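You operate a simulated robot arm through the tools that you are given. There is no shell and no other tool. Be economical: measure what you need, move in short steps, check, and stop when the job is done.

Carry out the task below with a simulated robot arm. There is one attempt and no reset: what you move stays moved.

TASK
Put the crank housing from the top of the alignment table on top of the white lidded tin. Then push the table drawer shut. Then put the head tube with the largest size on its label from the top of the tumbler bench on the top of the alignment table. Then put two of the red spacers from the top of the alignment table on the door end of the tube bench. Do these in the order given. Set down upright: crank housing.

The check looks at the end state, three seconds after you hand in, the way a careful person would. Anything else that was tipped, shoved, dropped, spilled or broken makes it a failure.

THE ROBOT
A 6-joint arm with a fingered hand on a trunk, on a base that drives. Base frame: it is fixed to the floor where the robot stands at the start and does not move with it; the origin is under the middle of the robot, x ahead of it, y to its left, z up. Units: m, degrees, N and s.
With the tool pointing down near the work surface it reaches from about 0.26 to 0.7 m from the robot's upright axis, wherever it stands. Its first joint turns from -166.0 to 166.0 degrees. Places, roughly: crank housing [0.5, 0.25, 1]; door end of the tube bench [2.4, -1.5, 0.9]; head tube [-0.75, 0.25, 1]; red spacer [0.75, 0.75, 0.75]; red spacer (4x4x2 cm) [0.6, 0.7, 0.8]; table drawer [1.3, 0.9, 0.8]; top of the alignment table [0.6, 0.6, 0.8]; white lidded tin [0.5, 0.75, 1]. Payload 4 kg.
Tool frame: the origin (TCP) lies between the finger pads and is the grasp point; the fingertips stand 0.026 m ahead of it; z points along the fingers, y is the line along which they close. Largest opening 0.148 m; the body of the gripper starts 0.073 m behind the TCP. The gripper is a hand of 3 fingers: y runs from the thumb to the fingers, the wrist lies at [0, 0, -0.239] in the tool frame, and closing takes about 1.5 s.
Orientation is that of the tool frame in the base frame, as a unit quaternion [w, x, y, z]. With the fingers straight down and closing along the base's y, the tool's x points along the base's -x, its y along +y and its z along -z.

THE INTERFACE
- The arm moves only by the tool drive_tool. Its argument "steps" is one flat list of numbers, 6 for each row, row after row: the shift along the tool's x, y, z in m, then the turn, a rotation vector about the tool's x, y, z in rad. In form: [x, y, z, ax, ay, az, x, y, z, ax, ay, az, ...]. A call has 1 to 10 rows; each row shifts and turns the commanded pose from where the row before left it, along the tool's axes as they then stand. "fingers" is the gripper command, from -1 (fully open) to 1 (shut), values between in proportion, set as the call begins (left out, the last holds). A row lasts 0.2 s, in which the tool goes at most 0.05 m and 8.6 degrees; a call with a longer step from one row to the next is refused whole, and so is a gripper value outside its range. A pose out of reach is approached as far as the arm can. The call stops where the force on the tool passes 40 N (or 10 N more than at its start, if that is more) or the arm is blocked; 0.2 s more then pass. Each finger travels about 0.153 m/s and halts on what it meets, pressing with about 33 N; the grip force reading is that of the motor and also rises with nothing between the fingers. The clock runs only during rows and for 0.2 s after the last one: add rows that do not move to give the fingers time. It gives the time, the measured TCP pose, the force on the tool (base axes), the opening and the grip force at its end, in the units of the frame above (readings bear some noise), with the torque about the TCP (base axes, N m) and any sound that the robot's microphone picked up.
- Cameras (640 x 400 px; columns grow to the right, rows downward): "scene" is now at [0.0169, 0.2519, 1.5148]; the picture's right is [0.63, -0.78, 0.00], its down [-0.73, -0.58, -0.36] and it looks along [0.28, 0.23, -0.93] (base axes); focal length 214 px, centre (320, 200). "wrist" rides on the gripper at [0.068, -0.039, -0.09] in the tool frame; the picture's right is [0.50, 0.87, 0.00], its down [-0.66, 0.38, -0.65] and it looks along [-0.57, 0.33, 0.76] (tool axes); focal length 222 px, centre (320, 200). There is no depth. A picture from a camera that has moved, and an enlarged one, comes with that camera's place and axes in the base frame and with its lens. The place of the scene camera against the robot may be out by one fixed shift of up to 0.012 m in any direction.
- grab_frame(camera): a new picture of that camera. It takes no simulated time.
- raise_lower(by): slides the trunk up (or, below 0, down) by that many m; the arm and the scene camera ride with it, the base frame stays. It gives what a move gives, with no picture.
- steer(legs): drives the robot by 1 to 6 legs, each [ahead, left, turn to the left] in m, m and degrees, along the robot's own axes; the way and the turn of a leg run together, so that a leg with both is an arc; at most 1.5 m and 180 degrees a leg. The arm and the cameras ride along, it lands a little off, and it stops where it bumps. It gives what a move gives.
- curl_fingers(finger1, finger2, thumb_bend): sets how far each is bent, from 0 (flat) to 100 (curled in); at 30 the hand is open as for a grip, at 70 the pads meet at the TCP. One left out holds its place. A second passes; each finger stops where it meets its share of the squeeze, and holds until it gets a number again. A gripper value or a shape takes the hand back. It gives what a move gives, with no picture; readings hold the bend of each and the force on the fingers (four entries, about 0 where the hand has none), thumb and palm.
- set_grasp(shape): the hand has 3 fingers and takes this shape, open, in about a second: jaw (thumb against the fingers, like two jaws); tri (thumb and two fingers); tip (a fingertip pinch); poke (one finger out to press); point (the index stretched); flat (the hand flat); cup (the hand cupped); fist (a fist). The gripper value then closes the fingers along that shape, each until it touches; the sizes above hold for jaw. It gives what a move gives, with no picture.
- head_to(pan, tilt): turns the head with the scene camera to pan (to the left, within 120 degrees either way) and tilt (down, from -29 to 69), counted from straight ahead of the robot. It gives what a move gives.
- close_up(camera, box): a new picture of the part [left, top, right, bottom] of that camera's present view, enlarged. It takes no simulated time.
- finish_job(): hands the job in; it is judged then, once.

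Go step by step. Nothing tells you exact positions but the pictures and the camera data: compare them with the known pose of the tool, close in by small moves and look again before you grip or let go. The budget is 165 turns and 108 pictures, counting those below and the enlarged ones. Unless the task says otherwise, let go and move clear before handing in, and close with one line.

The tools are called after ">>>" as name(argument=value, ...) on one line, values as JSON. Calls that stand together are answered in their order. drive_tool: Moves the arm, as the interface text tells. Its arguments: {"type":"object","properties":{"steps":{"type":"array"},"fingers":{"type":"number"}},"required":["steps"]} The other tools are called the same way: raise_lower (by) slides the trunk up or down; set_grasp (shape) gives the hand a shape; curl_fingers (finger1, finger2, thumb_bend) moves the fingers one by one; steer (legs) drives the base; head_to (pan, tilt) turns the head that bears the scene camera; grab_frame (camera) takes a picture; close_up (camera, box) takes an enlarged picture of a part of a camera's view; finish_job () hands the job in.

At the start:

```text
time_s: 0.0
ee_pos: [0.2171, 0.3413, 1.1422]
tool_rot: [0.0, 0.0, 1.0, 0.0]
force: [0.1, 0.2, -0.2]
wrist_torque: [-0.01, 0.01, -0.02]
finger_gap: 0.1481
gripper_force: 0.2
shape: jaw
bend: [30.0, 30.0, 30.0]
finger forces: [0.1, 0.0, 0.0, 0.0, 0.1, 0.0]
trunk travel left (down, up): [-0.275, 0.042]
robot x, y, heading: [0.0034, -0.004, -0.2]
head pan, tilt: [38.7, 68.8]
```

scene: 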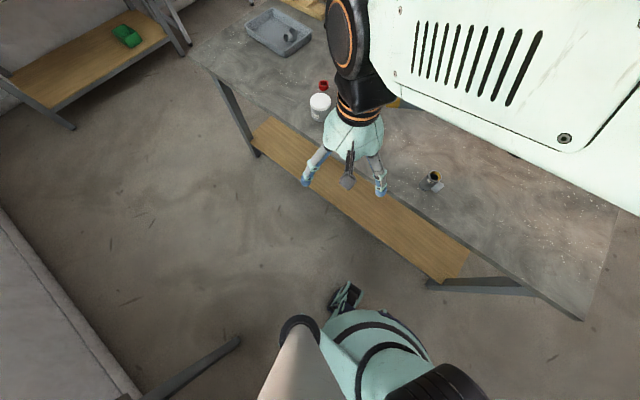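
wrist: 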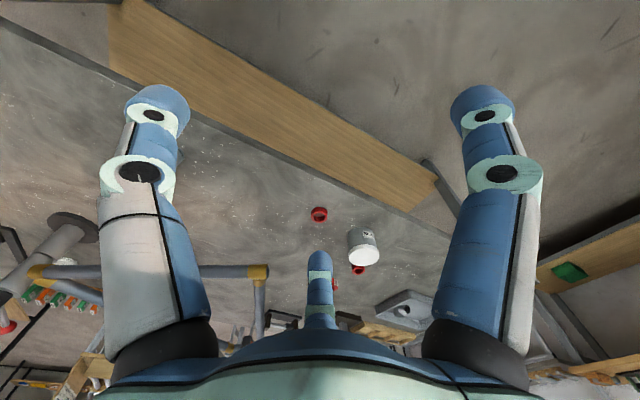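

I see a long grey table in front with a white tin and a small cylinder part (crank housing?). I'll look around with the head before moving.

>>> head_to(pan=40, tilt=35)

>>> grab_frame(camera="scene")

>>> close_up(camera="wrist", box=[200, 160, 460, 340])

```text
time_s: 1.0
ee_pos: [0.2167, 0.3405, 1.1428]
tool_rot: [0.0, 0.001, 1.0, 0.0]
force: [-0.1, 0.1, 0.2]
wrist_torque: [-0.01, 0.01, -0.01]
finger_gap: 0.1479
gripper_force: 0.1
shape: jaw
bend: [30.0, 30.0, 30.0]
finger forces: [0.1, 0.0, 0.0, 0.0, 0.0, 0.0]
trunk travel left (down, up): [-0.275, 0.042]
robot x, y, heading: [-0.0028, -0.0018, -0.1]
head pan, tilt: [40.0, 35.0]
```

```text
105 pictures are left
camera scene: at [0.0408, 0.2735, 1.5584], right [0.64, -0.77, 0.0], down [-0.44, -0.37, -0.82], along [0.63, 0.53, -0.57], focal length 214 px, centre (320, 200)
```

scene: 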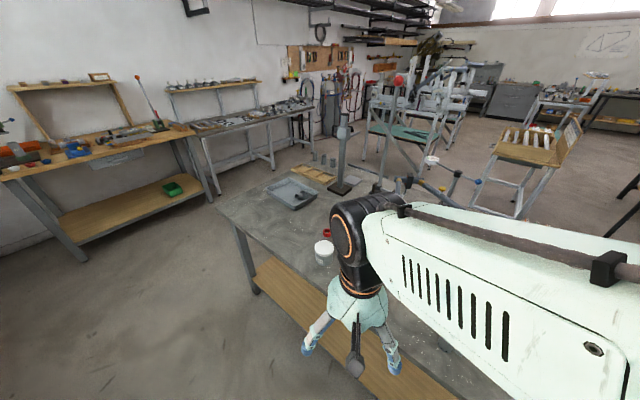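

```text
2.22 times, centred on (330, 250) of wrist
camera zoom: at [0.1493, 0.3021, 1.232], right [-0.5, 0.87, 0.0], down [0.66, 0.38, 0.65], along [0.57, 0.33, -0.76], focal length 494 px, centre (298, 89)
```

zoom: 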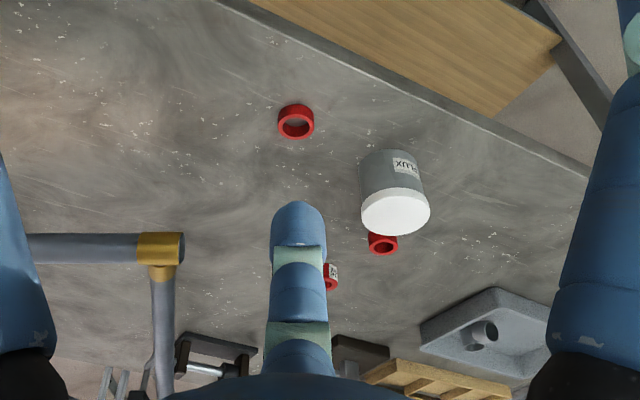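

The table is cluttered with tin, spacers, tray and stands. I'll look toward the other benches.

>>> head_to(pan=120, tilt=45)

>>> grab_frame(camera="scene")

>>> head_to(pan=-40, tilt=20)

>>> grab_frame(camera="scene")

>>> head_to(pan=5, tilt=50)

>>> grab_frame(camera="scene")

```text
time_s: 2.5
ee_pos: [0.2165, 0.3403, 1.1431]
tool_rot: [0.0, 0.0, 1.0, 0.0]
force: [-0.8, -0.1, -0.4]
wrist_torque: [-0.01, 0.02, 0.01]
finger_gap: 0.1479
gripper_force: 0.1
shape: jaw
bend: [30.0, 30.0, 30.0]
finger forces: [0.0, 0.1, 0.0, 0.0, 0.0, 0.0]
trunk travel left (down, up): [-0.275, 0.042]
robot x, y, heading: [-0.005, -0.0006, 0.1]
head pan, tilt: [120.0, 45.0]
```

```text
103 pictures are left
camera scene: at [-0.0673, 0.2874, 1.5436], right [0.87, 0.5, 0.0], down [0.35, -0.61, -0.71], along [-0.35, 0.61, -0.71], focal length 214 px, centre (320, 200)
```

scene: 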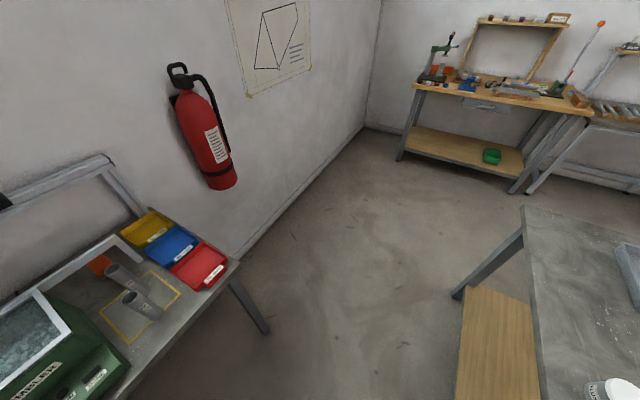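

```text
time_s: 5.0
ee_pos: [0.2175, 0.3406, 1.1419]
tool_rot: [0.0, 0.0, 1.0, 0.0]
force: [0.1, -0.4, -0.4]
wrist_torque: [0.0, 0.0, 0.0]
finger_gap: 0.148
gripper_force: 0.0
shape: jaw
bend: [30.0, 30.0, 30.0]
finger forces: [0.1, 0.0, 0.0, 0.0, 0.1, 0.0]
trunk travel left (down, up): [-0.275, 0.042]
robot x, y, heading: [0.0015, -0.0025, -0.1]
head pan, tilt: [-40.0, 20.0]
```

```text
102 pictures are left
camera scene: at [0.0662, 0.2071, 1.5881], right [-0.11, -0.99, 0.0], down [-0.28, 0.03, -0.96], along [0.95, -0.1, -0.28], focal length 214 px, centre (320, 200)
```

scene: 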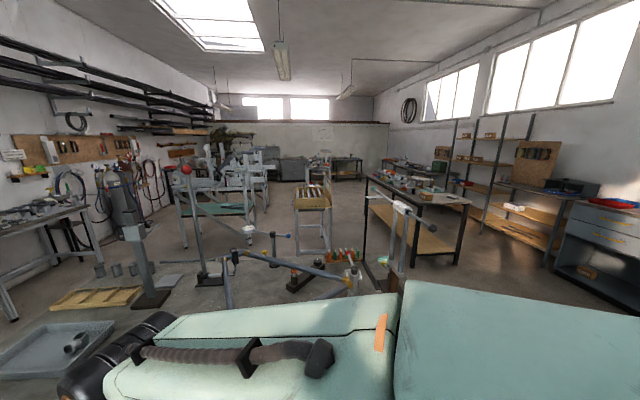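

```text
time_s: 6.1
ee_pos: [0.2171, 0.3415, 1.1409]
tool_rot: [-0.001, 0.0, 1.0, 0.0]
force: [0.7, -0.2, 0.9]
wrist_torque: [0.09, 0.06, 0.01]
finger_gap: 0.148
gripper_force: 0.0
shape: jaw
bend: [30.0, 30.0, 30.0]
finger forces: [0.1, 0.1, 0.0, 0.1, 0.1, 0.0]
trunk travel left (down, up): [-0.275, 0.042]
robot x, y, heading: [-0.0052, -0.0026, 0.0]
head pan, tilt: [5.0, 50.0]
```

```text
101 pictures are left
camera scene: at [0.0514, 0.225, 1.5386], right [0.1, -0.99, 0.0], down [-0.75, -0.08, -0.66], along [0.66, 0.07, -0.75], focal length 214 px, centre (320, 200)
```

scene: 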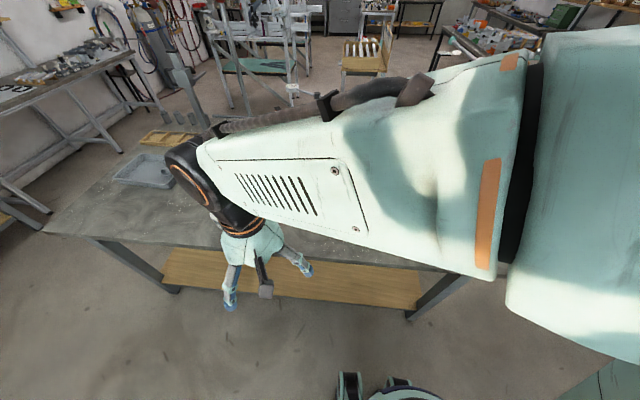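

I need a detailed look at the table near the robot and at the tube bench direction.

>>> head_to(pan=30, tilt=69)

>>> close_up(camera="scene", box=[230, 0, 550, 200])

>>> head_to(pan=-75, tilt=25)

>>> grab_frame(camera="scene")

```text
time_s: 7.0
ee_pos: [0.2168, 0.3414, 1.1406]
tool_rot: [0.0, -0.001, 1.0, -0.001]
force: [-0.8, -0.3, -0.3]
wrist_torque: [-0.02, 0.0, -0.01]
finger_gap: 0.148
gripper_force: 0.0
shape: jaw
bend: [30.0, 30.0, 30.0]
finger forces: [0.0, 0.0, 0.0, 0.1, 0.0, 0.1]
trunk travel left (down, up): [-0.275, 0.042]
robot x, y, heading: [-0.003, -0.0017, 0.1]
head pan, tilt: [30.0, 68.8]
```

```text
2.00 times, centred on (390, 100) of scene
camera zoom: at [0.0218, 0.2448, 1.5148], right [0.5, -0.87, 0.0], down [-0.81, -0.47, -0.36], along [0.31, 0.18, -0.93], focal length 429 px, centre (180, 400)
```

zoom: 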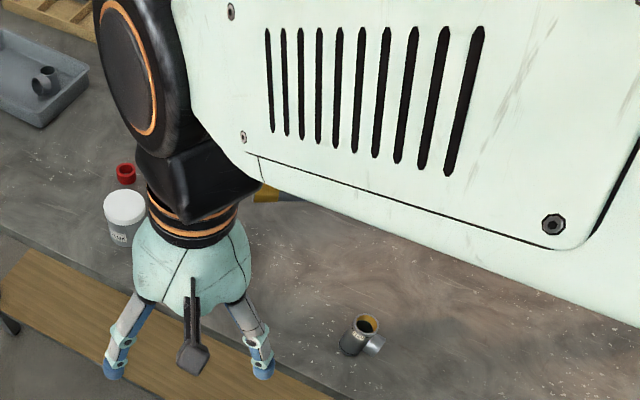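

```text
time_s: 8.8
ee_pos: [0.2175, 0.3422, 1.1418]
tool_rot: [-0.001, -0.001, 1.0, -0.001]
force: [0.7, -0.2, 0.1]
wrist_torque: [0.02, -0.03, -0.01]
finger_gap: 0.1477
gripper_force: 0.1
shape: jaw
bend: [30.0, 30.0, 30.0]
finger forces: [0.1, 0.1, 0.0, 0.0, 0.0, 0.0]
trunk travel left (down, up): [-0.275, 0.042]
robot x, y, heading: [0.0003, -0.001, 0.1]
head pan, tilt: [-75.0, 25.0]
```

```text
99 pictures are left
camera scene: at [-0.0028, 0.1278, 1.5742], right [-0.97, -0.26, 0.0], down [-0.11, 0.41, -0.91], along [0.24, -0.88, -0.42], focal length 214 px, centre (320, 200)
```

scene: 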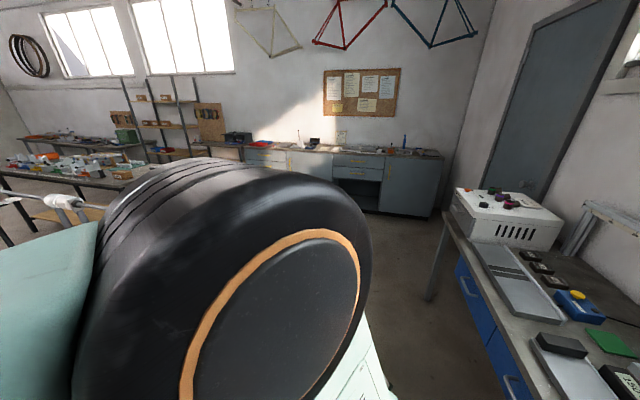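

The crank housing is the upright cylinder with side stub near (0.52, 0.155). I move the tool nearer and look at it with the wrist camera.

>>> drive_tool(steps=[-0.017, -0.04, 0, 0, 0, 0, -0.017, -0.04, 0, 0, 0, 0, -0.017, -0.04, 0, 0, 0, 0, -0.017, -0.04, 0, 0, 0, 0, -0.017, -0.04, 0, 0, 0, 0, -0.017, -0.04, 0, 0, 0, 0])

>>> grab_frame(camera="wrist")

>>> head_to(pan=40, tilt=60)

>>> grab_frame(camera="scene")

```text
time_s: 10.2
ee_pos: [0.3211, 0.1005, 1.1423]
tool_rot: [0.0, 0.0, 1.0, 0.0]
force: [-0.8, 0.2, 0.1]
wrist_torque: [0.03, 0.01, -0.01]
finger_gap: 0.1479
gripper_force: 0.0
shape: jaw
bend: [30.0, 30.0, 30.0]
finger forces: [0.1, 0.0, 0.1, 0.0, 0.1, 0.0]
trunk travel left (down, up): [-0.275, 0.042]
robot x, y, heading: [0.0013, -0.002, 0.3]
head pan, tilt: [-75.0, 25.0]
```

```text
98 pictures are left
camera wrist: at [0.2517, 0.0616, 1.2319], right [-0.5, 0.87, 0.0], down [0.65, 0.38, 0.65], along [0.57, 0.33, -0.76], focal length 222 px, centre (320, 200)
```

wrist: 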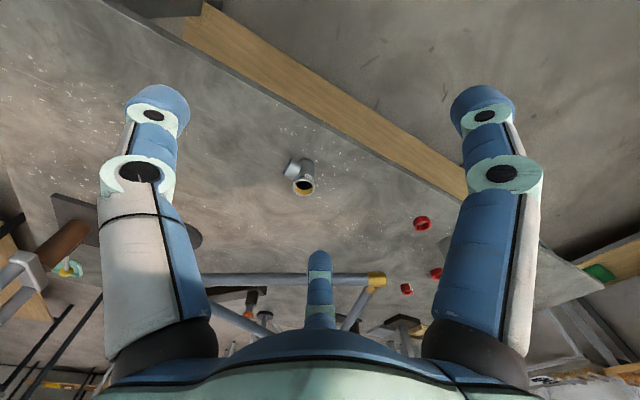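

```text
time_s: 12.2
ee_pos: [0.3177, 0.1013, 1.1419]
tool_rot: [0.0, -0.001, 1.0, 0.0]
force: [0.4, 0.0, 0.3]
wrist_torque: [0.03, 0.0, 0.02]
finger_gap: 0.1478
gripper_force: 0.0
shape: jaw
bend: [30.0, 30.0, 30.0]
finger forces: [0.1, 0.1, 0.0, 0.0, 0.1, 0.0]
trunk travel left (down, up): [-0.275, 0.042]
robot x, y, heading: [-0.0044, -0.0035, 0.2]
head pan, tilt: [40.0, 60.0]
```

```text
97 pictures are left
camera scene: at [0.0244, 0.2597, 1.5242], right [0.64, -0.77, 0.0], down [-0.66, -0.56, -0.5], along [0.38, 0.32, -0.87], focal length 214 px, centre (320, 200)
```

scene: 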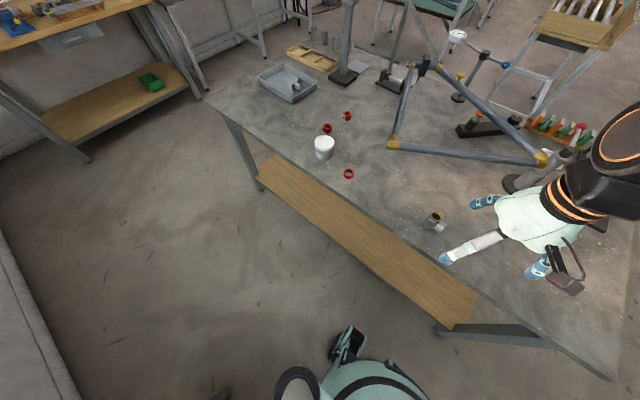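

Now the table is clearly visible. I enlarge the relevant part from both cameras.

>>> close_up(camera="scene", box=[230, 30, 470, 250])

>>> close_up(camera="wrist", box=[250, 130, 350, 210])

```text
1.82 times, centred on (350, 140) of scene
camera zoom: at [0.0244, 0.2597, 1.5242], right [0.64, -0.77, 0.0], down [-0.66, -0.56, -0.5], along [0.38, 0.32, -0.87], focal length 390 px, centre (266, 309)
```

zoom: 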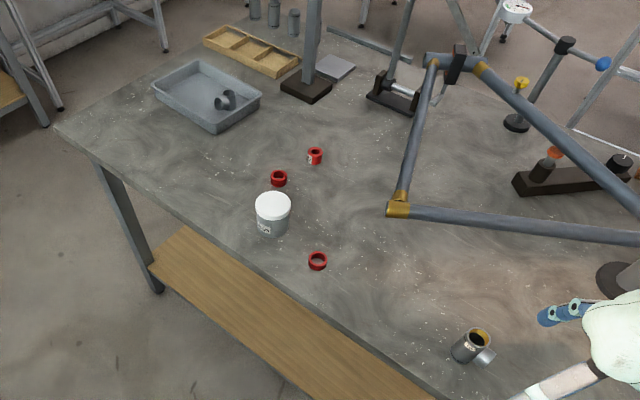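

```text
5.00 times, centred on (300, 170) of wrist
camera zoom: at [0.2513, 0.0629, 1.2319], right [-0.5, 0.87, 0.0], down [0.66, 0.38, 0.65], along [0.57, 0.33, -0.76], focal length 1111 px, centre (420, 350)
```

zoom: 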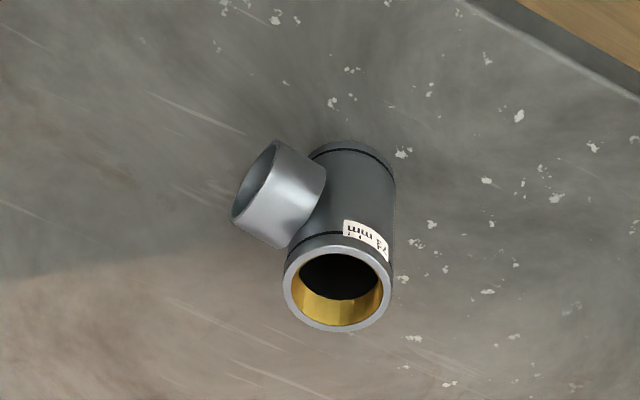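

Triangulating, the housing stands upright at about (0.493, 0.167), z 0.816–0.895, diameter 4 cm, its stub pointing toward −y. The hand is a three-jaw with 120° spacing, so I turn it 60° to put the stub in a gap and go above it.

>>> drive_tool(steps=[0, 0, 0, 0, 0, 0.1496, 0, 0, 0, 0, 0, 0.1496, 0, 0, 0, 0, 0, 0.1496, 0, 0, 0, 0, 0, 0.1496, 0, 0, 0, 0, 0, 0.1496, 0, 0, 0, 0, 0, 0.1496, 0, 0, 0, 0, 0, 0.1496])

>>> drive_tool(steps=[-0.005, 0.0305, 0.0235, 0, 0, 0, -0.005, 0.0305, 0.0235, 0, 0, 0, -0.005, 0.0305, 0.0235, 0, 0, 0, -0.005, 0.0305, 0.0235, 0, 0, 0, -0.005, 0.0305, 0.0235, 0, 0, 0, -0.005, 0.0305, 0.0235, 0, 0, 0])

>>> grab_frame(camera="wrist")

>>> close_up(camera="scene", box=[340, 100, 540, 300])

```text
time_s: 13.8
ee_pos: [0.3189, 0.1008, 1.1423]
tool_rot: [0.001, 0.501, 0.865, 0.0]
force: [0.5, -0.2, 0.2]
wrist_torque: [-0.01, -0.01, 0.02]
finger_gap: 0.1477
gripper_force: 0.0
shape: jaw
bend: [30.0, 30.0, 30.0]
finger forces: [0.0, 0.1, 0.0, 0.0, 0.0, 0.0]
trunk travel left (down, up): [-0.275, 0.042]
robot x, y, heading: [0.0021, -0.0014, -0.1]
head pan, tilt: [40.0, 60.0]
```

```text
time_s: 15.2
ee_pos: [0.494, 0.1674, 1.0004]
tool_rot: [0.0, 0.5, 0.866, 0.0]
force: [0.3, 0.3, 0.7]
wrist_torque: [0.02, -0.01, -0.02]
finger_gap: 0.1479
gripper_force: 0.1
shape: jaw
bend: [30.0, 30.0, 30.0]
finger forces: [0.0, 0.1, 0.0, 0.0, 0.1, 0.1]
trunk travel left (down, up): [-0.275, 0.042]
robot x, y, heading: [-0.0008, -0.0011, 0.1]
head pan, tilt: [40.0, 60.0]
```

```text
94 pictures are left
camera wrist: at [0.427, 0.2059, 1.091], right [0.5, 0.87, 0.0], down [0.66, -0.38, 0.65], along [0.57, -0.33, -0.76], focal length 222 px, centre (320, 200)
```

wrist: 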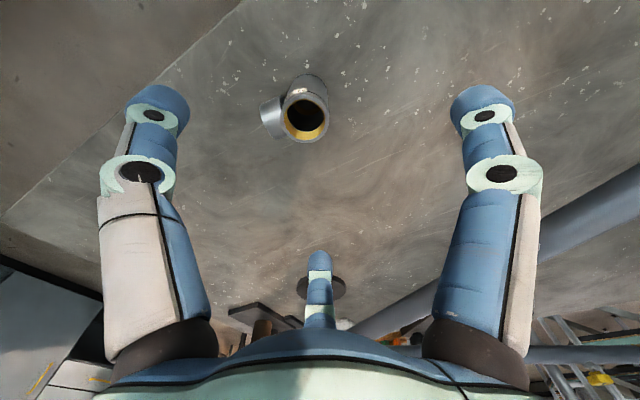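

```text
2.00 times, centred on (440, 200) of scene
camera zoom: at [0.0256, 0.2602, 1.5241], right [0.64, -0.77, 0.0], down [-0.66, -0.56, -0.5], along [0.38, 0.32, -0.87], focal length 429 px, centre (80, 200)
```

zoom: 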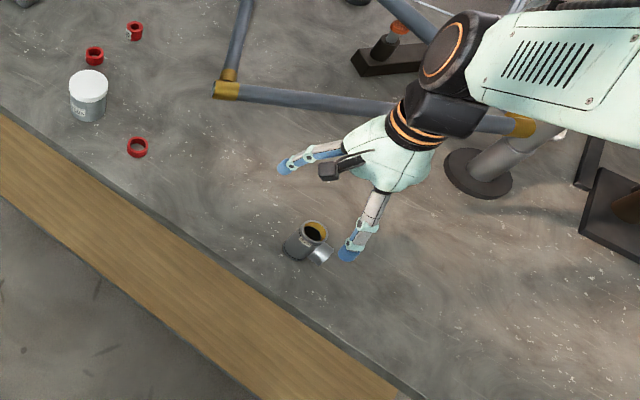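

Refined with two wrist views: housing at (0.481, 0.161), z 0.836–0.911. I centre over it and descend.

>>> drive_tool(steps=[0.001, -0.0145, 0.02, 0, 0, 0, 0, 0, 0.03, 0, 0, 0, 0, 0, 0.025, 0, 0, 0, 0, 0, 0, 0, 0, 0])

>>> grab_frame(camera="wrist")

>>> close_up(camera="scene", box=[380, 140, 500, 260])

```text
time_s: 16.1
ee_pos: [0.479, 0.1607, 0.9263]
tool_rot: [0.0, 0.499, 0.866, 0.0]
force: [0.0, 0.4, 0.8]
wrist_torque: [0.01, 0.03, -0.01]
finger_gap: 0.1481
gripper_force: 0.1
shape: jaw
bend: [30.0, 30.0, 30.0]
finger forces: [0.1, 0.0, 0.0, 0.0, 0.0, 0.1]
trunk travel left (down, up): [-0.275, 0.042]
robot x, y, heading: [0.0002, 0.0017, -0.0]
head pan, tilt: [40.0, 60.0]
```

```text
92 pictures are left
camera wrist: at [0.4122, 0.1989, 1.0164], right [0.5, 0.87, 0.0], down [0.66, -0.38, 0.65], along [0.57, -0.33, -0.76], focal length 222 px, centre (320, 200)
```

wrist: 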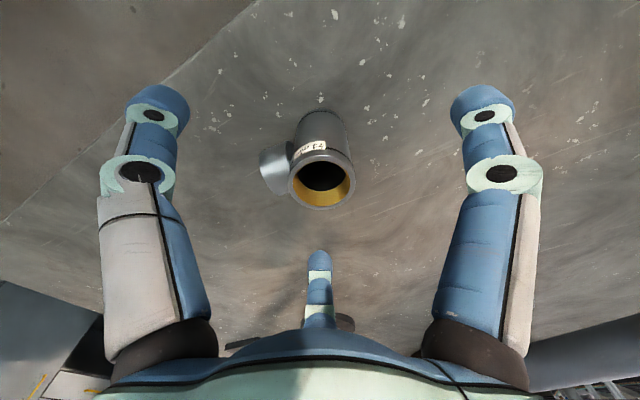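

```text
3.33 times, centred on (440, 200) of scene
camera zoom: at [0.0242, 0.2597, 1.5242], right [0.64, -0.77, 0.0], down [-0.66, -0.56, -0.5], along [0.38, 0.32, -0.87], focal length 715 px, centre (-80, 200)
```

zoom: 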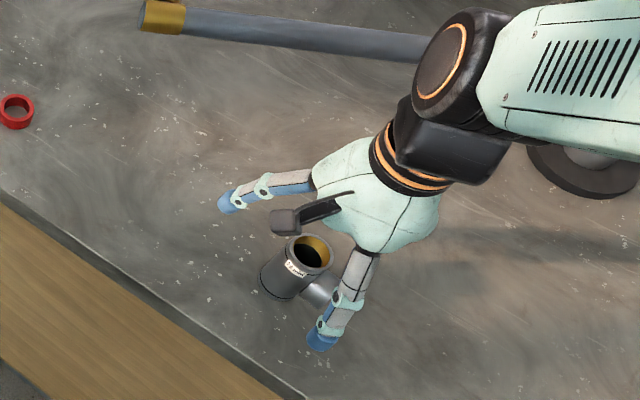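

Centred, with the stub in the gap between two digits. I go down and close.

>>> drive_tool(steps=[0, 0, 0.013, 0, 0, 0, 0, 0, 0.012, 0, 0, 0])

>>> drive_tool(steps=[0, 0, 0, 0, 0, 0, 0, 0, 0, 0, 0, 0, 0, 0, 0, 0, 0, 0, 0, 0, 0, 0, 0, 0, 0, 0, 0, 0, 0, 0, 0, 0, 0, 0, 0, 0, 0, 0, 0, 0, 0, 0, 0, 0, 0, 0, 0, 0], fingers=1)

>>> grab_frame(camera="wrist")

```text
time_s: 16.8
ee_pos: [0.4793, 0.1599, 0.9009]
tool_rot: [0.0, 0.5, 0.866, 0.0]
force: [0.8, 1.0, 0.2]
wrist_torque: [-0.01, -0.02, 0.01]
finger_gap: 0.148
gripper_force: 0.1
shape: jaw
bend: [30.0, 30.0, 30.0]
finger forces: [0.1, 0.0, 0.0, 0.0, 0.0, 0.0]
trunk travel left (down, up): [-0.275, 0.042]
robot x, y, heading: [-0.0005, -0.0004, 0.1]
head pan, tilt: [40.0, 60.0]
```

```text
time_s: 18.6
ee_pos: [0.4806, 0.1601, 0.9014]
tool_rot: [-0.001, 0.5, 0.866, 0.0]
force: [0.6, -0.6, -0.1]
wrist_torque: [0.0, -0.04, -0.01]
finger_gap: 0.0342
gripper_force: 33.5
shape: jaw
bend: [76.0, 76.0, 70.0]
finger forces: [29.5, 29.7, 0.0, 0.0, 29.2, 0.0]
trunk travel left (down, up): [-0.275, 0.042]
robot x, y, heading: [-0.0005, 0.0002, 0.1]
head pan, tilt: [40.0, 60.0]
```

```text
90 pictures are left
camera wrist: at [0.412, 0.199, 0.9915], right [0.5, 0.87, 0.0], down [0.66, -0.38, 0.65], along [0.57, -0.33, -0.76], focal length 222 px, centre (320, 200)
```

wrist: 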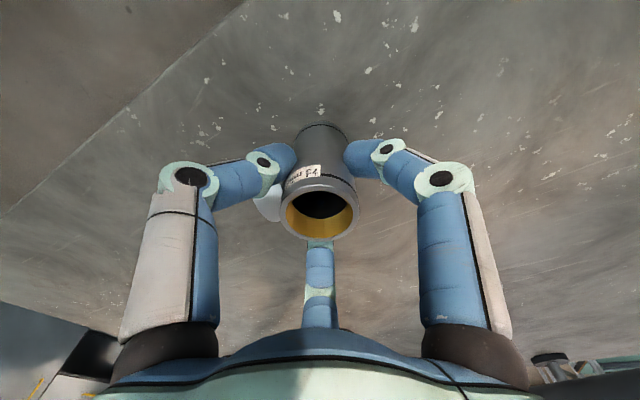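

Gripped firmly (about 30 N each finger). I lift it and look.

>>> drive_tool(steps=[0, 0, -0.02, 0, 0, 0, 0, 0, -0.04, 0, 0, 0, 0, 0, -0.045, 0, 0, 0, 0, 0, -0.045, 0, 0, 0, 0, 0, -0.03, 0, 0, 0])

>>> grab_frame(camera="wrist")

>>> close_up(camera="scene", box=[260, 80, 420, 200])

```text
time_s: 19.8
ee_pos: [0.4775, 0.1595, 1.082]
tool_rot: [0.0, 0.501, 0.866, 0.0]
force: [0.6, -0.6, -1.2]
wrist_torque: [0.01, 0.0, 0.0]
finger_gap: 0.0343
gripper_force: 33.3
shape: jaw
bend: [76.0, 76.0, 70.0]
finger forces: [29.7, 29.8, 0.0, 0.0, 29.2, 0.1]
trunk travel left (down, up): [-0.275, 0.042]
robot x, y, heading: [-0.0009, -0.0014, -0.1]
head pan, tilt: [40.0, 60.0]
```

```text
89 pictures are left
camera wrist: at [0.4107, 0.1995, 1.1718], right [0.5, 0.87, 0.0], down [0.66, -0.38, 0.65], along [0.57, -0.33, -0.76], focal length 222 px, centre (320, 200)
```

wrist: 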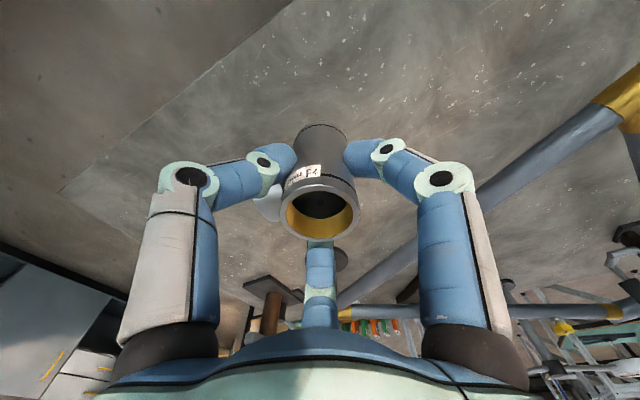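

```text
3.33 times, centred on (340, 140) of scene
camera zoom: at [0.0242, 0.2597, 1.5241], right [0.64, -0.77, 0.0], down [-0.66, -0.56, -0.5], along [0.38, 0.32, -0.87], focal length 715 px, centre (253, 400)
```

zoom: 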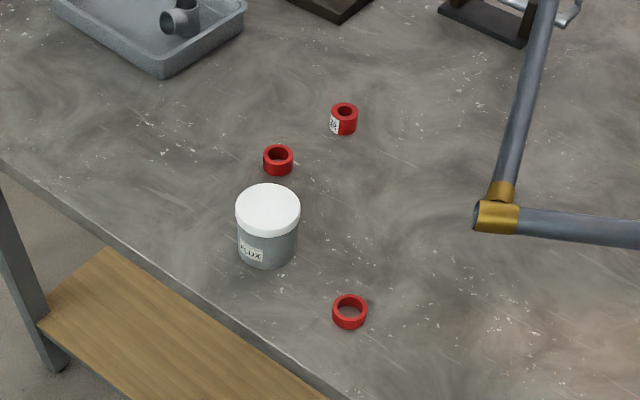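

Housing held upright. The tin ("FLUX") is near (0.50, 0.635), lid top about z 0.906. I drive left 0.45 m along the table so that it is in reach.

>>> steer(legs=[[0, 0.45, 0]])

>>> grab_frame(camera="wrist")

>>> grab_frame(camera="scene")

```text
time_s: 24.2
ee_pos: [0.4782, 0.6059, 1.0812]
tool_rot: [-0.001, 0.501, 0.866, 0.0]
force: [0.0, -0.4, -1.3]
wrist_torque: [-0.02, -0.04, 0.02]
finger_gap: 0.0343
gripper_force: 32.9
shape: jaw
bend: [76.0, 76.0, 70.0]
finger forces: [29.8, 29.8, 0.1, 0.0, 29.1, 0.0]
trunk travel left (down, up): [-0.275, 0.042]
robot x, y, heading: [0.0033, 0.4473, -0.1]
head pan, tilt: [40.0, 60.0]
```

```text
87 pictures are left
camera wrist: at [0.4117, 0.6458, 1.1713], right [0.5, 0.87, 0.0], down [0.65, -0.38, 0.65], along [0.57, -0.33, -0.76], focal length 222 px, centre (320, 200)
```

wrist: 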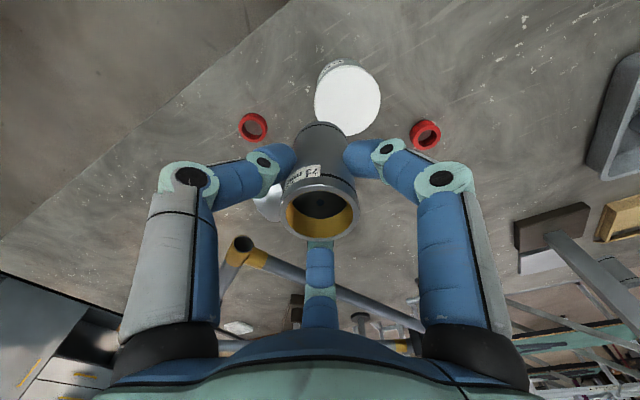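

```text
86 pictures are left
camera scene: at [0.0253, 0.7067, 1.5241], right [0.64, -0.77, 0.0], down [-0.66, -0.56, -0.5], along [0.38, 0.32, -0.87], focal length 214 px, centre (320, 200)
```

scene: 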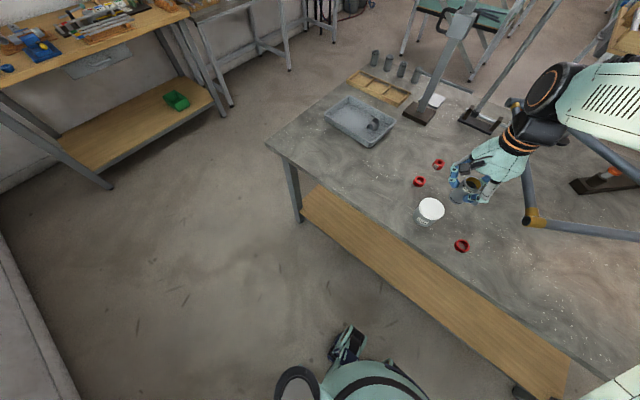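

Lid centre estimated at (0.498, 0.633). I centre the housing above it, lower part of the way and check.

>>> drive_tool(steps=[0.0067, 0.0154, 0, 0, 0, 0, 0.0067, 0.0154, 0, 0, 0, 0, 0, 0, 0.04, 0, 0, 0, 0, 0, 0.04, 0, 0, 0, 0, 0, 0, 0, 0, 0])

>>> grab_frame(camera="wrist")

>>> close_up(camera="scene", box=[380, 140, 500, 260])

```text
time_s: 25.4
ee_pos: [0.4989, 0.6327, 1.0019]
tool_rot: [0.0, 0.501, 0.865, -0.001]
force: [0.2, -0.4, -1.0]
wrist_torque: [0.04, -0.02, 0.02]
finger_gap: 0.0338
gripper_force: 33.0
shape: jaw
bend: [76.0, 76.0, 70.0]
finger forces: [29.7, 29.8, 0.1, 0.0, 29.2, 0.0]
trunk travel left (down, up): [-0.275, 0.042]
robot x, y, heading: [0.0022, 0.4438, -0.1]
head pan, tilt: [40.0, 60.0]
```

```text
85 pictures are left
camera wrist: at [0.4312, 0.673, 1.0916], right [0.5, 0.87, 0.0], down [0.65, -0.38, 0.65], along [0.57, -0.33, -0.76], focal length 222 px, centre (320, 200)
```

wrist: 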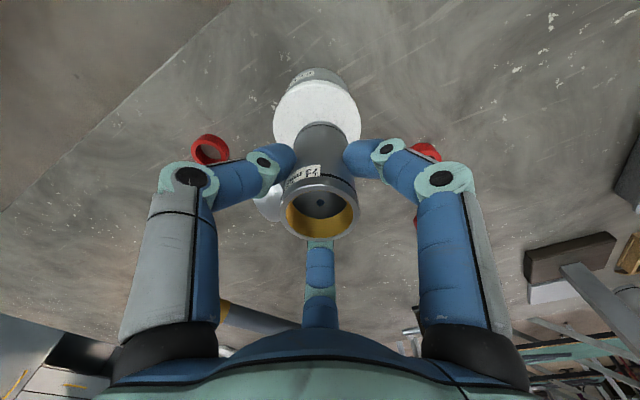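

```text
3.33 times, centred on (440, 200) of scene
camera zoom: at [0.0249, 0.7064, 1.5242], right [0.64, -0.77, 0.0], down [-0.66, -0.56, -0.5], along [0.38, 0.32, -0.87], focal length 715 px, centre (-80, 200)
```

zoom: 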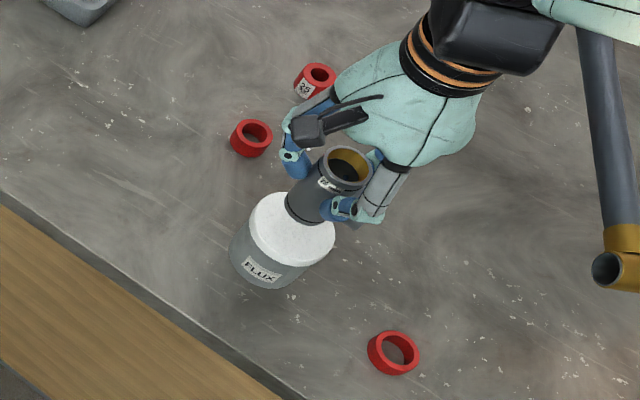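

Well centred. I lower in small steps until contact.

>>> drive_tool(steps=[0, 0, 0.012, 0, 0, 0, 0, 0, 0.01, 0, 0, 0, 0, 0, 0, 0, 0, 0])

>>> drive_tool(steps=[0, 0, 0.003, 0, 0, 0, 0, 0, 0, 0, 0, 0])

>>> close_up(camera="scene", box=[400, 170, 480, 230])

```text
time_s: 26.2
ee_pos: [0.4989, 0.6339, 0.9802]
tool_rot: [0.0, 0.501, 0.865, 0.0]
force: [0.1, 0.0, -1.3]
wrist_torque: [0.03, 0.02, 0.03]
finger_gap: 0.0343
gripper_force: 33.1
shape: jaw
bend: [76.0, 76.0, 70.0]
finger forces: [29.7, 29.9, 0.0, 0.1, 29.2, 0.0]
trunk travel left (down, up): [-0.275, 0.042]
robot x, y, heading: [-0.0027, 0.4446, -0.2]
head pan, tilt: [40.0, 60.0]
```

```text
time_s: 26.8
ee_pos: [0.4995, 0.6328, 0.977]
tool_rot: [0.0, 0.5, 0.866, 0.0]
force: [0.4, -0.3, -1.2]
wrist_torque: [-0.01, -0.02, 0.0]
finger_gap: 0.0343
gripper_force: 33.6
shape: jaw
bend: [76.0, 76.0, 70.0]
finger forces: [29.7, 29.8, 0.0, 0.0, 29.2, 0.0]
trunk travel left (down, up): [-0.275, 0.042]
robot x, y, heading: [0.0009, 0.4482, 0.1]
head pan, tilt: [40.0, 60.0]
```

```text
6.67 times, centred on (440, 200) of scene
camera zoom: at [0.0252, 0.7066, 1.5241], right [0.64, -0.77, 0.0], down [-0.66, -0.56, -0.5], along [0.38, 0.32, -0.87], focal length 1430 px, centre (-480, 200)
```

zoom: 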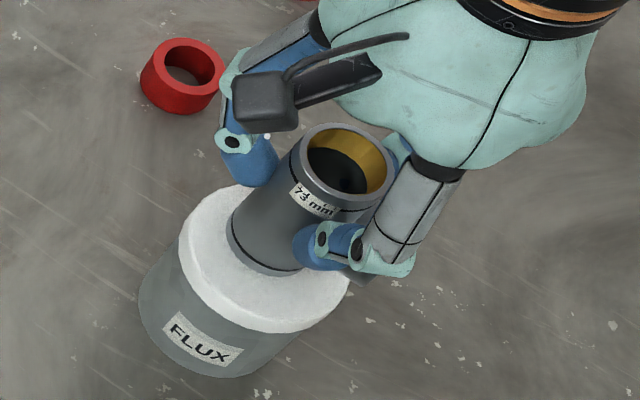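

Nearly on the lid; I continue in millimetre steps.

>>> drive_tool(steps=[0, 0, 0.002, 0, 0, 0, 0, 0, 0.002, 0, 0, 0])

>>> drive_tool(steps=[0, 0, 0.002, 0, 0, 0, 0, 0, 0, 0, 0, 0])

>>> drive_tool(steps=[0, 0, 0.002, 0, 0, 0, 0, 0, 0, 0, 0, 0])

```text
time_s: 27.4
ee_pos: [0.5005, 0.6339, 0.9724]
tool_rot: [0.0, 0.5, 0.866, 0.001]
force: [0.7, 0.5, -1.6]
wrist_torque: [0.04, 0.0, -0.01]
finger_gap: 0.0343
gripper_force: 33.1
shape: jaw
bend: [76.0, 76.0, 70.0]
finger forces: [29.7, 29.8, 0.0, 0.0, 29.2, 0.0]
trunk travel left (down, up): [-0.275, 0.042]
robot x, y, heading: [-0.0003, 0.4467, -0.1]
head pan, tilt: [40.0, 60.0]
```

```text
time_s: 28.0
ee_pos: [0.4996, 0.6316, 0.9708]
tool_rot: [0.0, 0.5, 0.866, 0.0]
force: [-0.3, -0.5, 1.1]
wrist_torque: [-0.02, 0.01, -0.01]
finger_gap: 0.0345
gripper_force: 33.1
shape: jaw
bend: [76.0, 76.0, 70.0]
finger forces: [29.9, 29.9, 0.1, 0.0, 29.5, 0.1]
trunk travel left (down, up): [-0.275, 0.042]
robot x, y, heading: [0.0025, 0.4467, -0.1]
head pan, tilt: [40.0, 60.0]
```

```text
time_s: 28.6
ee_pos: [0.4999, 0.6335, 0.9703]
tool_rot: [0.001, 0.501, 0.866, 0.001]
force: [0.7, 1.1, 12.0]
wrist_torque: [-0.07, 0.01, 0.0]
finger_gap: 0.0347
gripper_force: 32.8
shape: jaw
bend: [76.0, 76.0, 69.0]
finger forces: [31.8, 31.6, 0.1, 0.1, 31.4, 0.0]
trunk travel left (down, up): [-0.275, 0.042]
robot x, y, heading: [-0.0003, 0.4472, 0.0]
head pan, tilt: [40.0, 60.0]
```

Contact made at TCP z 0.970. I relieve the pressure and open the hand gently.

>>> drive_tool(steps=[0, 0, -0.0018, 0, 0, 0, 0, 0, 0, 0, 0, 0])

>>> drive_tool(steps=[0, 0, 0, 0, 0, 0, 0, 0, 0, 0, 0, 0, 0, 0, 0, 0, 0, 0, 0, 0, 0, 0, 0, 0, 0, 0, 0, 0, 0, 0, 0, 0, 0, 0, 0, 0, 0, 0, 0, 0, 0, 0, 0, 0, 0, 0, 0, 0], fingers=-1)

>>> grab_frame(camera="wrist")

```text
time_s: 29.2
ee_pos: [0.4989, 0.6326, 0.9698]
tool_rot: [0.001, 0.501, 0.865, 0.0]
force: [-0.6, 0.1, 4.5]
wrist_torque: [-0.09, 0.05, 0.0]
finger_gap: 0.035
gripper_force: 33.2
shape: jaw
bend: [76.0, 76.0, 69.0]
finger forces: [31.4, 31.3, 0.0, 0.0, 30.8, 0.0]
trunk travel left (down, up): [-0.275, 0.042]
robot x, y, heading: [0.0001, 0.4485, -0.5]
head pan, tilt: [40.0, 60.0]
```

```text
time_s: 31.0
ee_pos: [0.4988, 0.633, 0.9712]
tool_rot: [0.0, 0.501, 0.865, 0.001]
force: [-0.4, 0.0, 0.1]
wrist_torque: [-0.01, 0.01, 0.02]
finger_gap: 0.1481
gripper_force: 0.1
shape: jaw
bend: [30.0, 30.0, 30.0]
finger forces: [0.1, 0.1, 0.1, 0.1, 0.1, 0.0]
trunk travel left (down, up): [-0.275, 0.042]
robot x, y, heading: [-0.0, 0.4484, -0.0]
head pan, tilt: [40.0, 60.0]
```

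```text
82 pictures are left
camera wrist: at [0.4317, 0.6727, 1.0603], right [0.5, 0.87, 0.0], down [0.65, -0.38, 0.65], along [0.57, -0.33, -0.76], focal length 222 px, centre (320, 200)
```

wrist: 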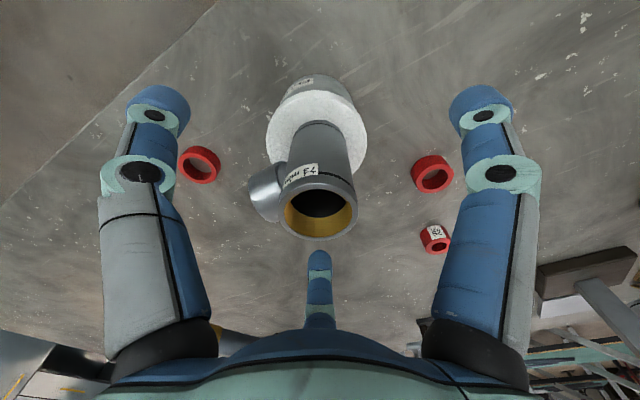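

The housing stands on the lid, upright. I back straight up, retract the arm, and look across the table for the drawer.

>>> drive_tool(steps=[0, 0, -0.03, 0, 0, 0, 0, 0, -0.045, 0, 0, 0, 0, 0, -0.045, 0, 0, 0, 0, 0, -0.04, 0, 0, 0, 0.014, -0.04, 0, 0, 0, 0, 0.014, -0.04, 0, 0, 0, 0, 0.014, -0.04, 0, 0, 0, 0, 0.014, -0.04, 0, 0, 0, 0, 0.014, -0.04, 0, 0, 0, 0])

>>> head_to(pan=30, tilt=38)

>>> grab_frame(camera="scene")

```text
time_s: 33.0
ee_pos: [0.2894, 0.5942, 1.1302]
tool_rot: [0.0, 0.5, 0.866, 0.0]
force: [0.1, 0.1, -0.9]
wrist_torque: [0.0, -0.03, 0.0]
finger_gap: 0.148
gripper_force: 0.1
shape: jaw
bend: [30.0, 30.0, 30.0]
finger forces: [0.1, 0.0, 0.1, 0.0, 0.0, 0.1]
trunk travel left (down, up): [-0.275, 0.042]
robot x, y, heading: [-0.0007, 0.4468, 0.1]
head pan, tilt: [40.0, 60.0]
```

```text
time_s: 33.9
ee_pos: [0.2914, 0.5944, 1.1296]
tool_rot: [0.0, 0.501, 0.865, 0.0]
force: [0.6, -0.7, 0.7]
wrist_torque: [0.0, -0.03, 0.01]
finger_gap: 0.148
gripper_force: 0.1
shape: jaw
bend: [30.0, 30.0, 30.0]
finger forces: [0.1, 0.0, 0.0, 0.0, 0.1, 0.0]
trunk travel left (down, up): [-0.275, 0.042]
robot x, y, heading: [-0.0026, 0.4477, -0.3]
head pan, tilt: [30.0, 38.0]
```

```text
81 pictures are left
camera scene: at [0.0487, 0.7068, 1.5538], right [0.5, -0.87, 0.0], down [-0.53, -0.31, -0.79], along [0.68, 0.39, -0.62], focal length 214 px, centre (320, 200)
```

scene: 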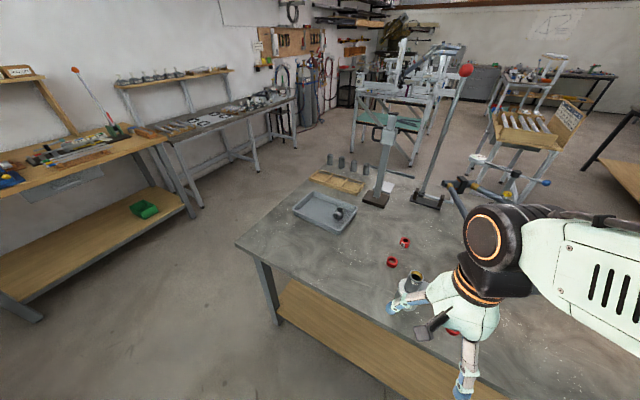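

I zoom in on the far side of the table to find the drawer.

>>> close_up(camera="scene", box=[280, 120, 480, 245])

```text
3.20 times, centred on (380, 182) of scene
camera zoom: at [0.0487, 0.7068, 1.5538], right [0.5, -0.87, 0.0], down [-0.53, -0.31, -0.79], along [0.68, 0.39, -0.62], focal length 686 px, centre (128, 256)
```

zoom: 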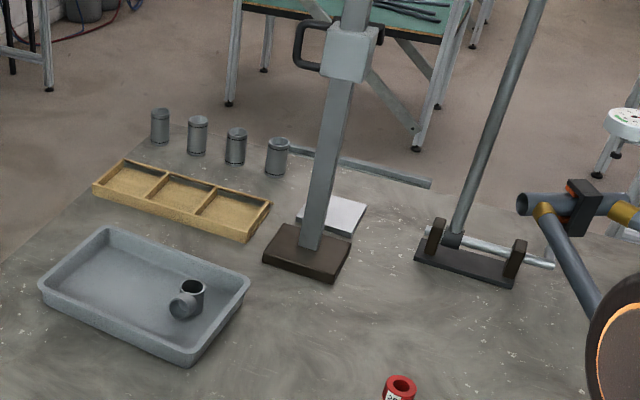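

The drawer sticks out on the far side: front about x 1.38, y 0.76–1.06. I drive around the left end of the table, through the clear gap by the wall benches.

>>> steer(legs=[[0, 1.5, 0], [0, 0.1, 0], [1.5, 0, 0], [0.5, 0, 0], [0, -0.55, 0]])

>>> head_to(pan=-90, tilt=50)

>>> grab_frame(camera="scene")

```text
time_s: 62.8
ee_pos: [2.2822, 1.6947, 1.1296]
tool_rot: [-0.001, 0.492, 0.871, 0.0]
force: [-0.2, 0.4, 0.1]
wrist_torque: [0.01, 0.0, 0.0]
finger_gap: 0.148
gripper_force: 0.1
shape: jaw
bend: [30.0, 30.0, 30.0]
finger forces: [0.0, 0.0, 0.0, 0.0, 0.0, 0.0]
trunk travel left (down, up): [-0.275, 0.042]
robot x, y, heading: [1.9966, 1.5456, 1.0]
head pan, tilt: [30.0, 38.0]
```

```text
time_s: 64.8
ee_pos: [2.2801, 1.6947, 1.1297]
tool_rot: [0.001, 0.493, 0.87, 0.001]
force: [0.1, -0.5, -0.2]
wrist_torque: [0.01, -0.03, 0.02]
finger_gap: 0.1476
gripper_force: 0.1
shape: jaw
bend: [30.0, 30.0, 30.0]
finger forces: [0.1, 0.0, 0.1, 0.0, 0.0, 0.0]
trunk travel left (down, up): [-0.275, 0.042]
robot x, y, heading: [1.9967, 1.5403, 1.0]
head pan, tilt: [-90.0, 50.0]
```

```text
79 pictures are left
camera scene: at [1.965, 1.6809, 1.5367], right [-1.0, -0.02, 0.0], down [-0.01, 0.77, -0.64], along [0.01, -0.64, -0.77], focal length 214 px, centre (320, 200)
```

scene: 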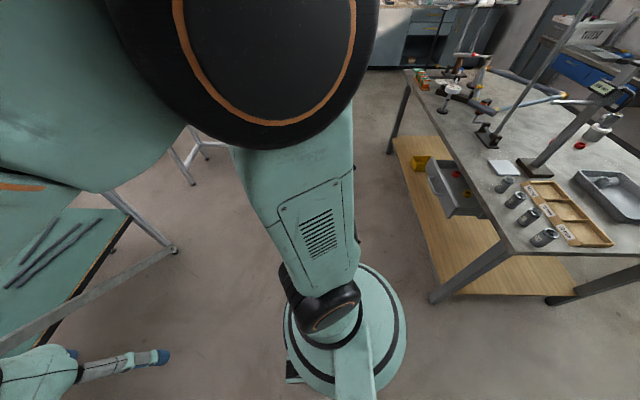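

The open drawer is visible on the far side. I enlarge it and turn the robot to face the table.

>>> close_up(camera="scene", box=[390, 120, 570, 260])

>>> steer(legs=[[0, 0, 179]])

>>> head_to(pan=30, tilt=45)

>>> grab_frame(camera="scene")

```text
2.86 times, centred on (480, 190) of scene
camera zoom: at [1.965, 1.6809, 1.5367], right [-1.0, -0.02, 0.0], down [-0.01, 0.77, -0.64], along [0.01, -0.64, -0.77], focal length 613 px, centre (-137, 229)
```

zoom: 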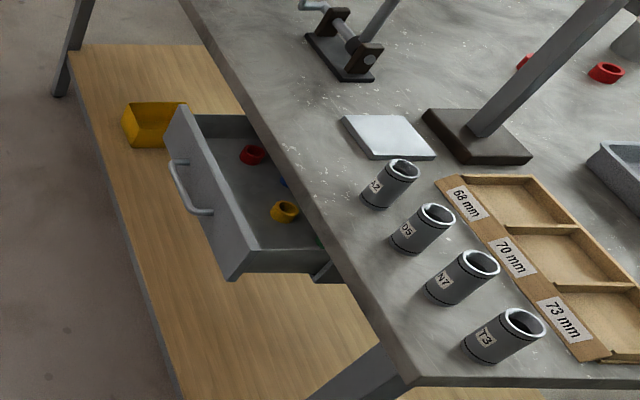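

```text
time_s: 72.5
ee_pos: [1.7034, 1.3925, 1.1285]
tool_rot: [0.001, 0.866, -0.499, 0.0]
force: [-0.5, -0.6, -0.1]
wrist_torque: [0.02, -0.01, 0.02]
finger_gap: 0.148
gripper_force: 0.1
shape: jaw
bend: [30.0, 30.0, 30.0]
finger forces: [0.0, 0.0, 0.0, 0.0, 0.1, 0.0]
trunk travel left (down, up): [-0.275, 0.042]
robot x, y, heading: [1.9938, 1.5438, -180.1]
head pan, tilt: [-90.0, 50.0]
```

```text
time_s: 74.5
ee_pos: [1.7038, 1.3931, 1.1301]
tool_rot: [0.0, 0.867, -0.499, 0.0]
force: [0.4, -0.2, 0.3]
wrist_torque: [0.03, 0.01, 0.0]
finger_gap: 0.1479
gripper_force: 0.1
shape: jaw
bend: [30.0, 30.0, 30.0]
finger forces: [0.0, 0.0, 0.1, 0.1, 0.0, 0.1]
trunk travel left (down, up): [-0.275, 0.042]
robot x, y, heading: [1.9952, 1.5407, -179.8]
head pan, tilt: [30.0, 45.0]
```

```text
77 pictures are left
camera scene: at [1.9524, 1.2977, 1.5436], right [-0.5, 0.87, 0.0], down [0.61, 0.35, -0.71], along [-0.61, -0.35, -0.71], focal length 214 px, centre (320, 200)
```

scene: 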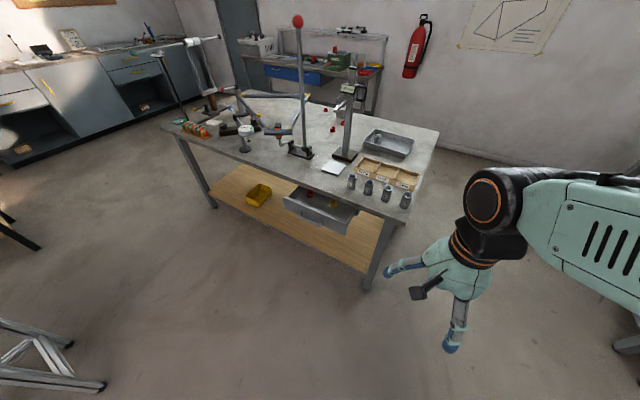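

Drawer front faces me. I move alongside it so that the arm can reach it.

>>> steer(legs=[[0, 0.6, 0], [0.15, 0, 0]])

>>> head_to(pan=35, tilt=60)

>>> grab_frame(camera="scene")

>>> grab_frame(camera="wrist")

```text
time_s: 81.2
ee_pos: [1.5534, 0.7946, 1.1298]
tool_rot: [0.0, 0.866, -0.499, 0.0]
force: [-0.6, 0.7, 1.1]
wrist_torque: [-0.03, -0.05, 0.01]
finger_gap: 0.1481
gripper_force: 0.1
shape: jaw
bend: [30.0, 30.0, 30.0]
finger forces: [0.0, 0.1, 0.0, 0.0, 0.0, 0.1]
trunk travel left (down, up): [-0.275, 0.042]
robot x, y, heading: [1.8416, 0.9441, -179.9]
head pan, tilt: [30.0, 45.0]
```

```text
time_s: 82.0
ee_pos: [1.5533, 0.7932, 1.1302]
tool_rot: [0.001, 0.866, -0.499, 0.0]
force: [-0.3, -0.3, -0.9]
wrist_torque: [-0.02, -0.01, -0.01]
finger_gap: 0.148
gripper_force: 0.1
shape: jaw
bend: [30.0, 30.0, 30.0]
finger forces: [0.1, 0.1, 0.0, 0.0, 0.0, 0.0]
trunk travel left (down, up): [-0.275, 0.042]
robot x, y, heading: [1.8426, 0.948, -179.8]
head pan, tilt: [35.0, 60.0]
```

```text
76 pictures are left
camera scene: at [1.8186, 0.7014, 1.5242], right [-0.57, 0.82, 0.0], down [0.71, 0.5, -0.5], along [-0.41, -0.29, -0.87], focal length 214 px, centre (320, 200)
```

scene: 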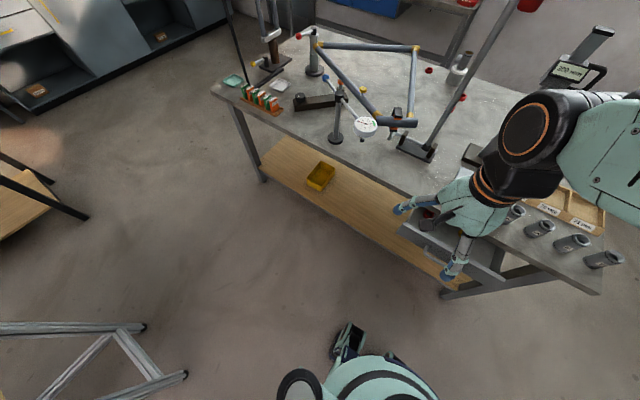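

```text
75 pictures are left
camera wrist: at [1.6215, 0.7549, 1.2194], right [-0.5, -0.87, 0.0], down [-0.66, 0.38, 0.65], along [-0.57, 0.33, -0.76], focal length 222 px, centre (320, 200)
```

wrist: 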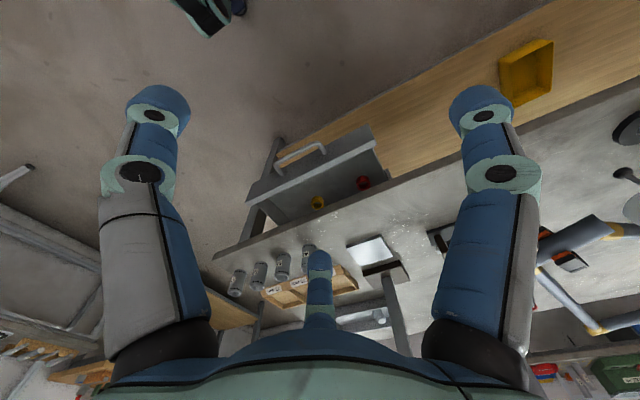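

The wrist camera sees the drawer well; I enlarge to measure the front and handle.

>>> close_up(camera="wrist", box=[220, 90, 460, 260])

```text
2.35 times, centred on (340, 175) of wrist
camera zoom: at [1.6215, 0.7549, 1.2194], right [-0.5, -0.87, 0.0], down [-0.66, 0.38, 0.65], along [-0.57, 0.33, -0.76], focal length 523 px, centre (273, 259)
```

zoom: 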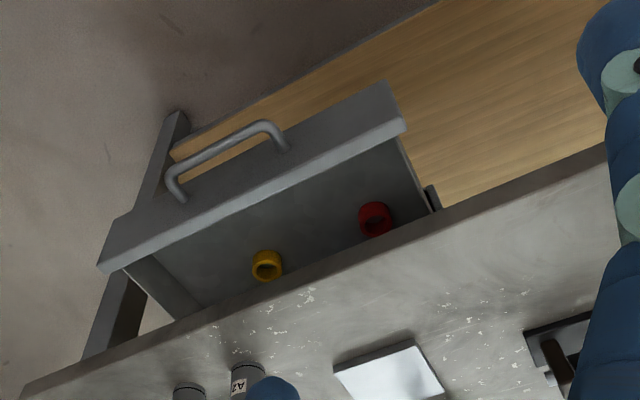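

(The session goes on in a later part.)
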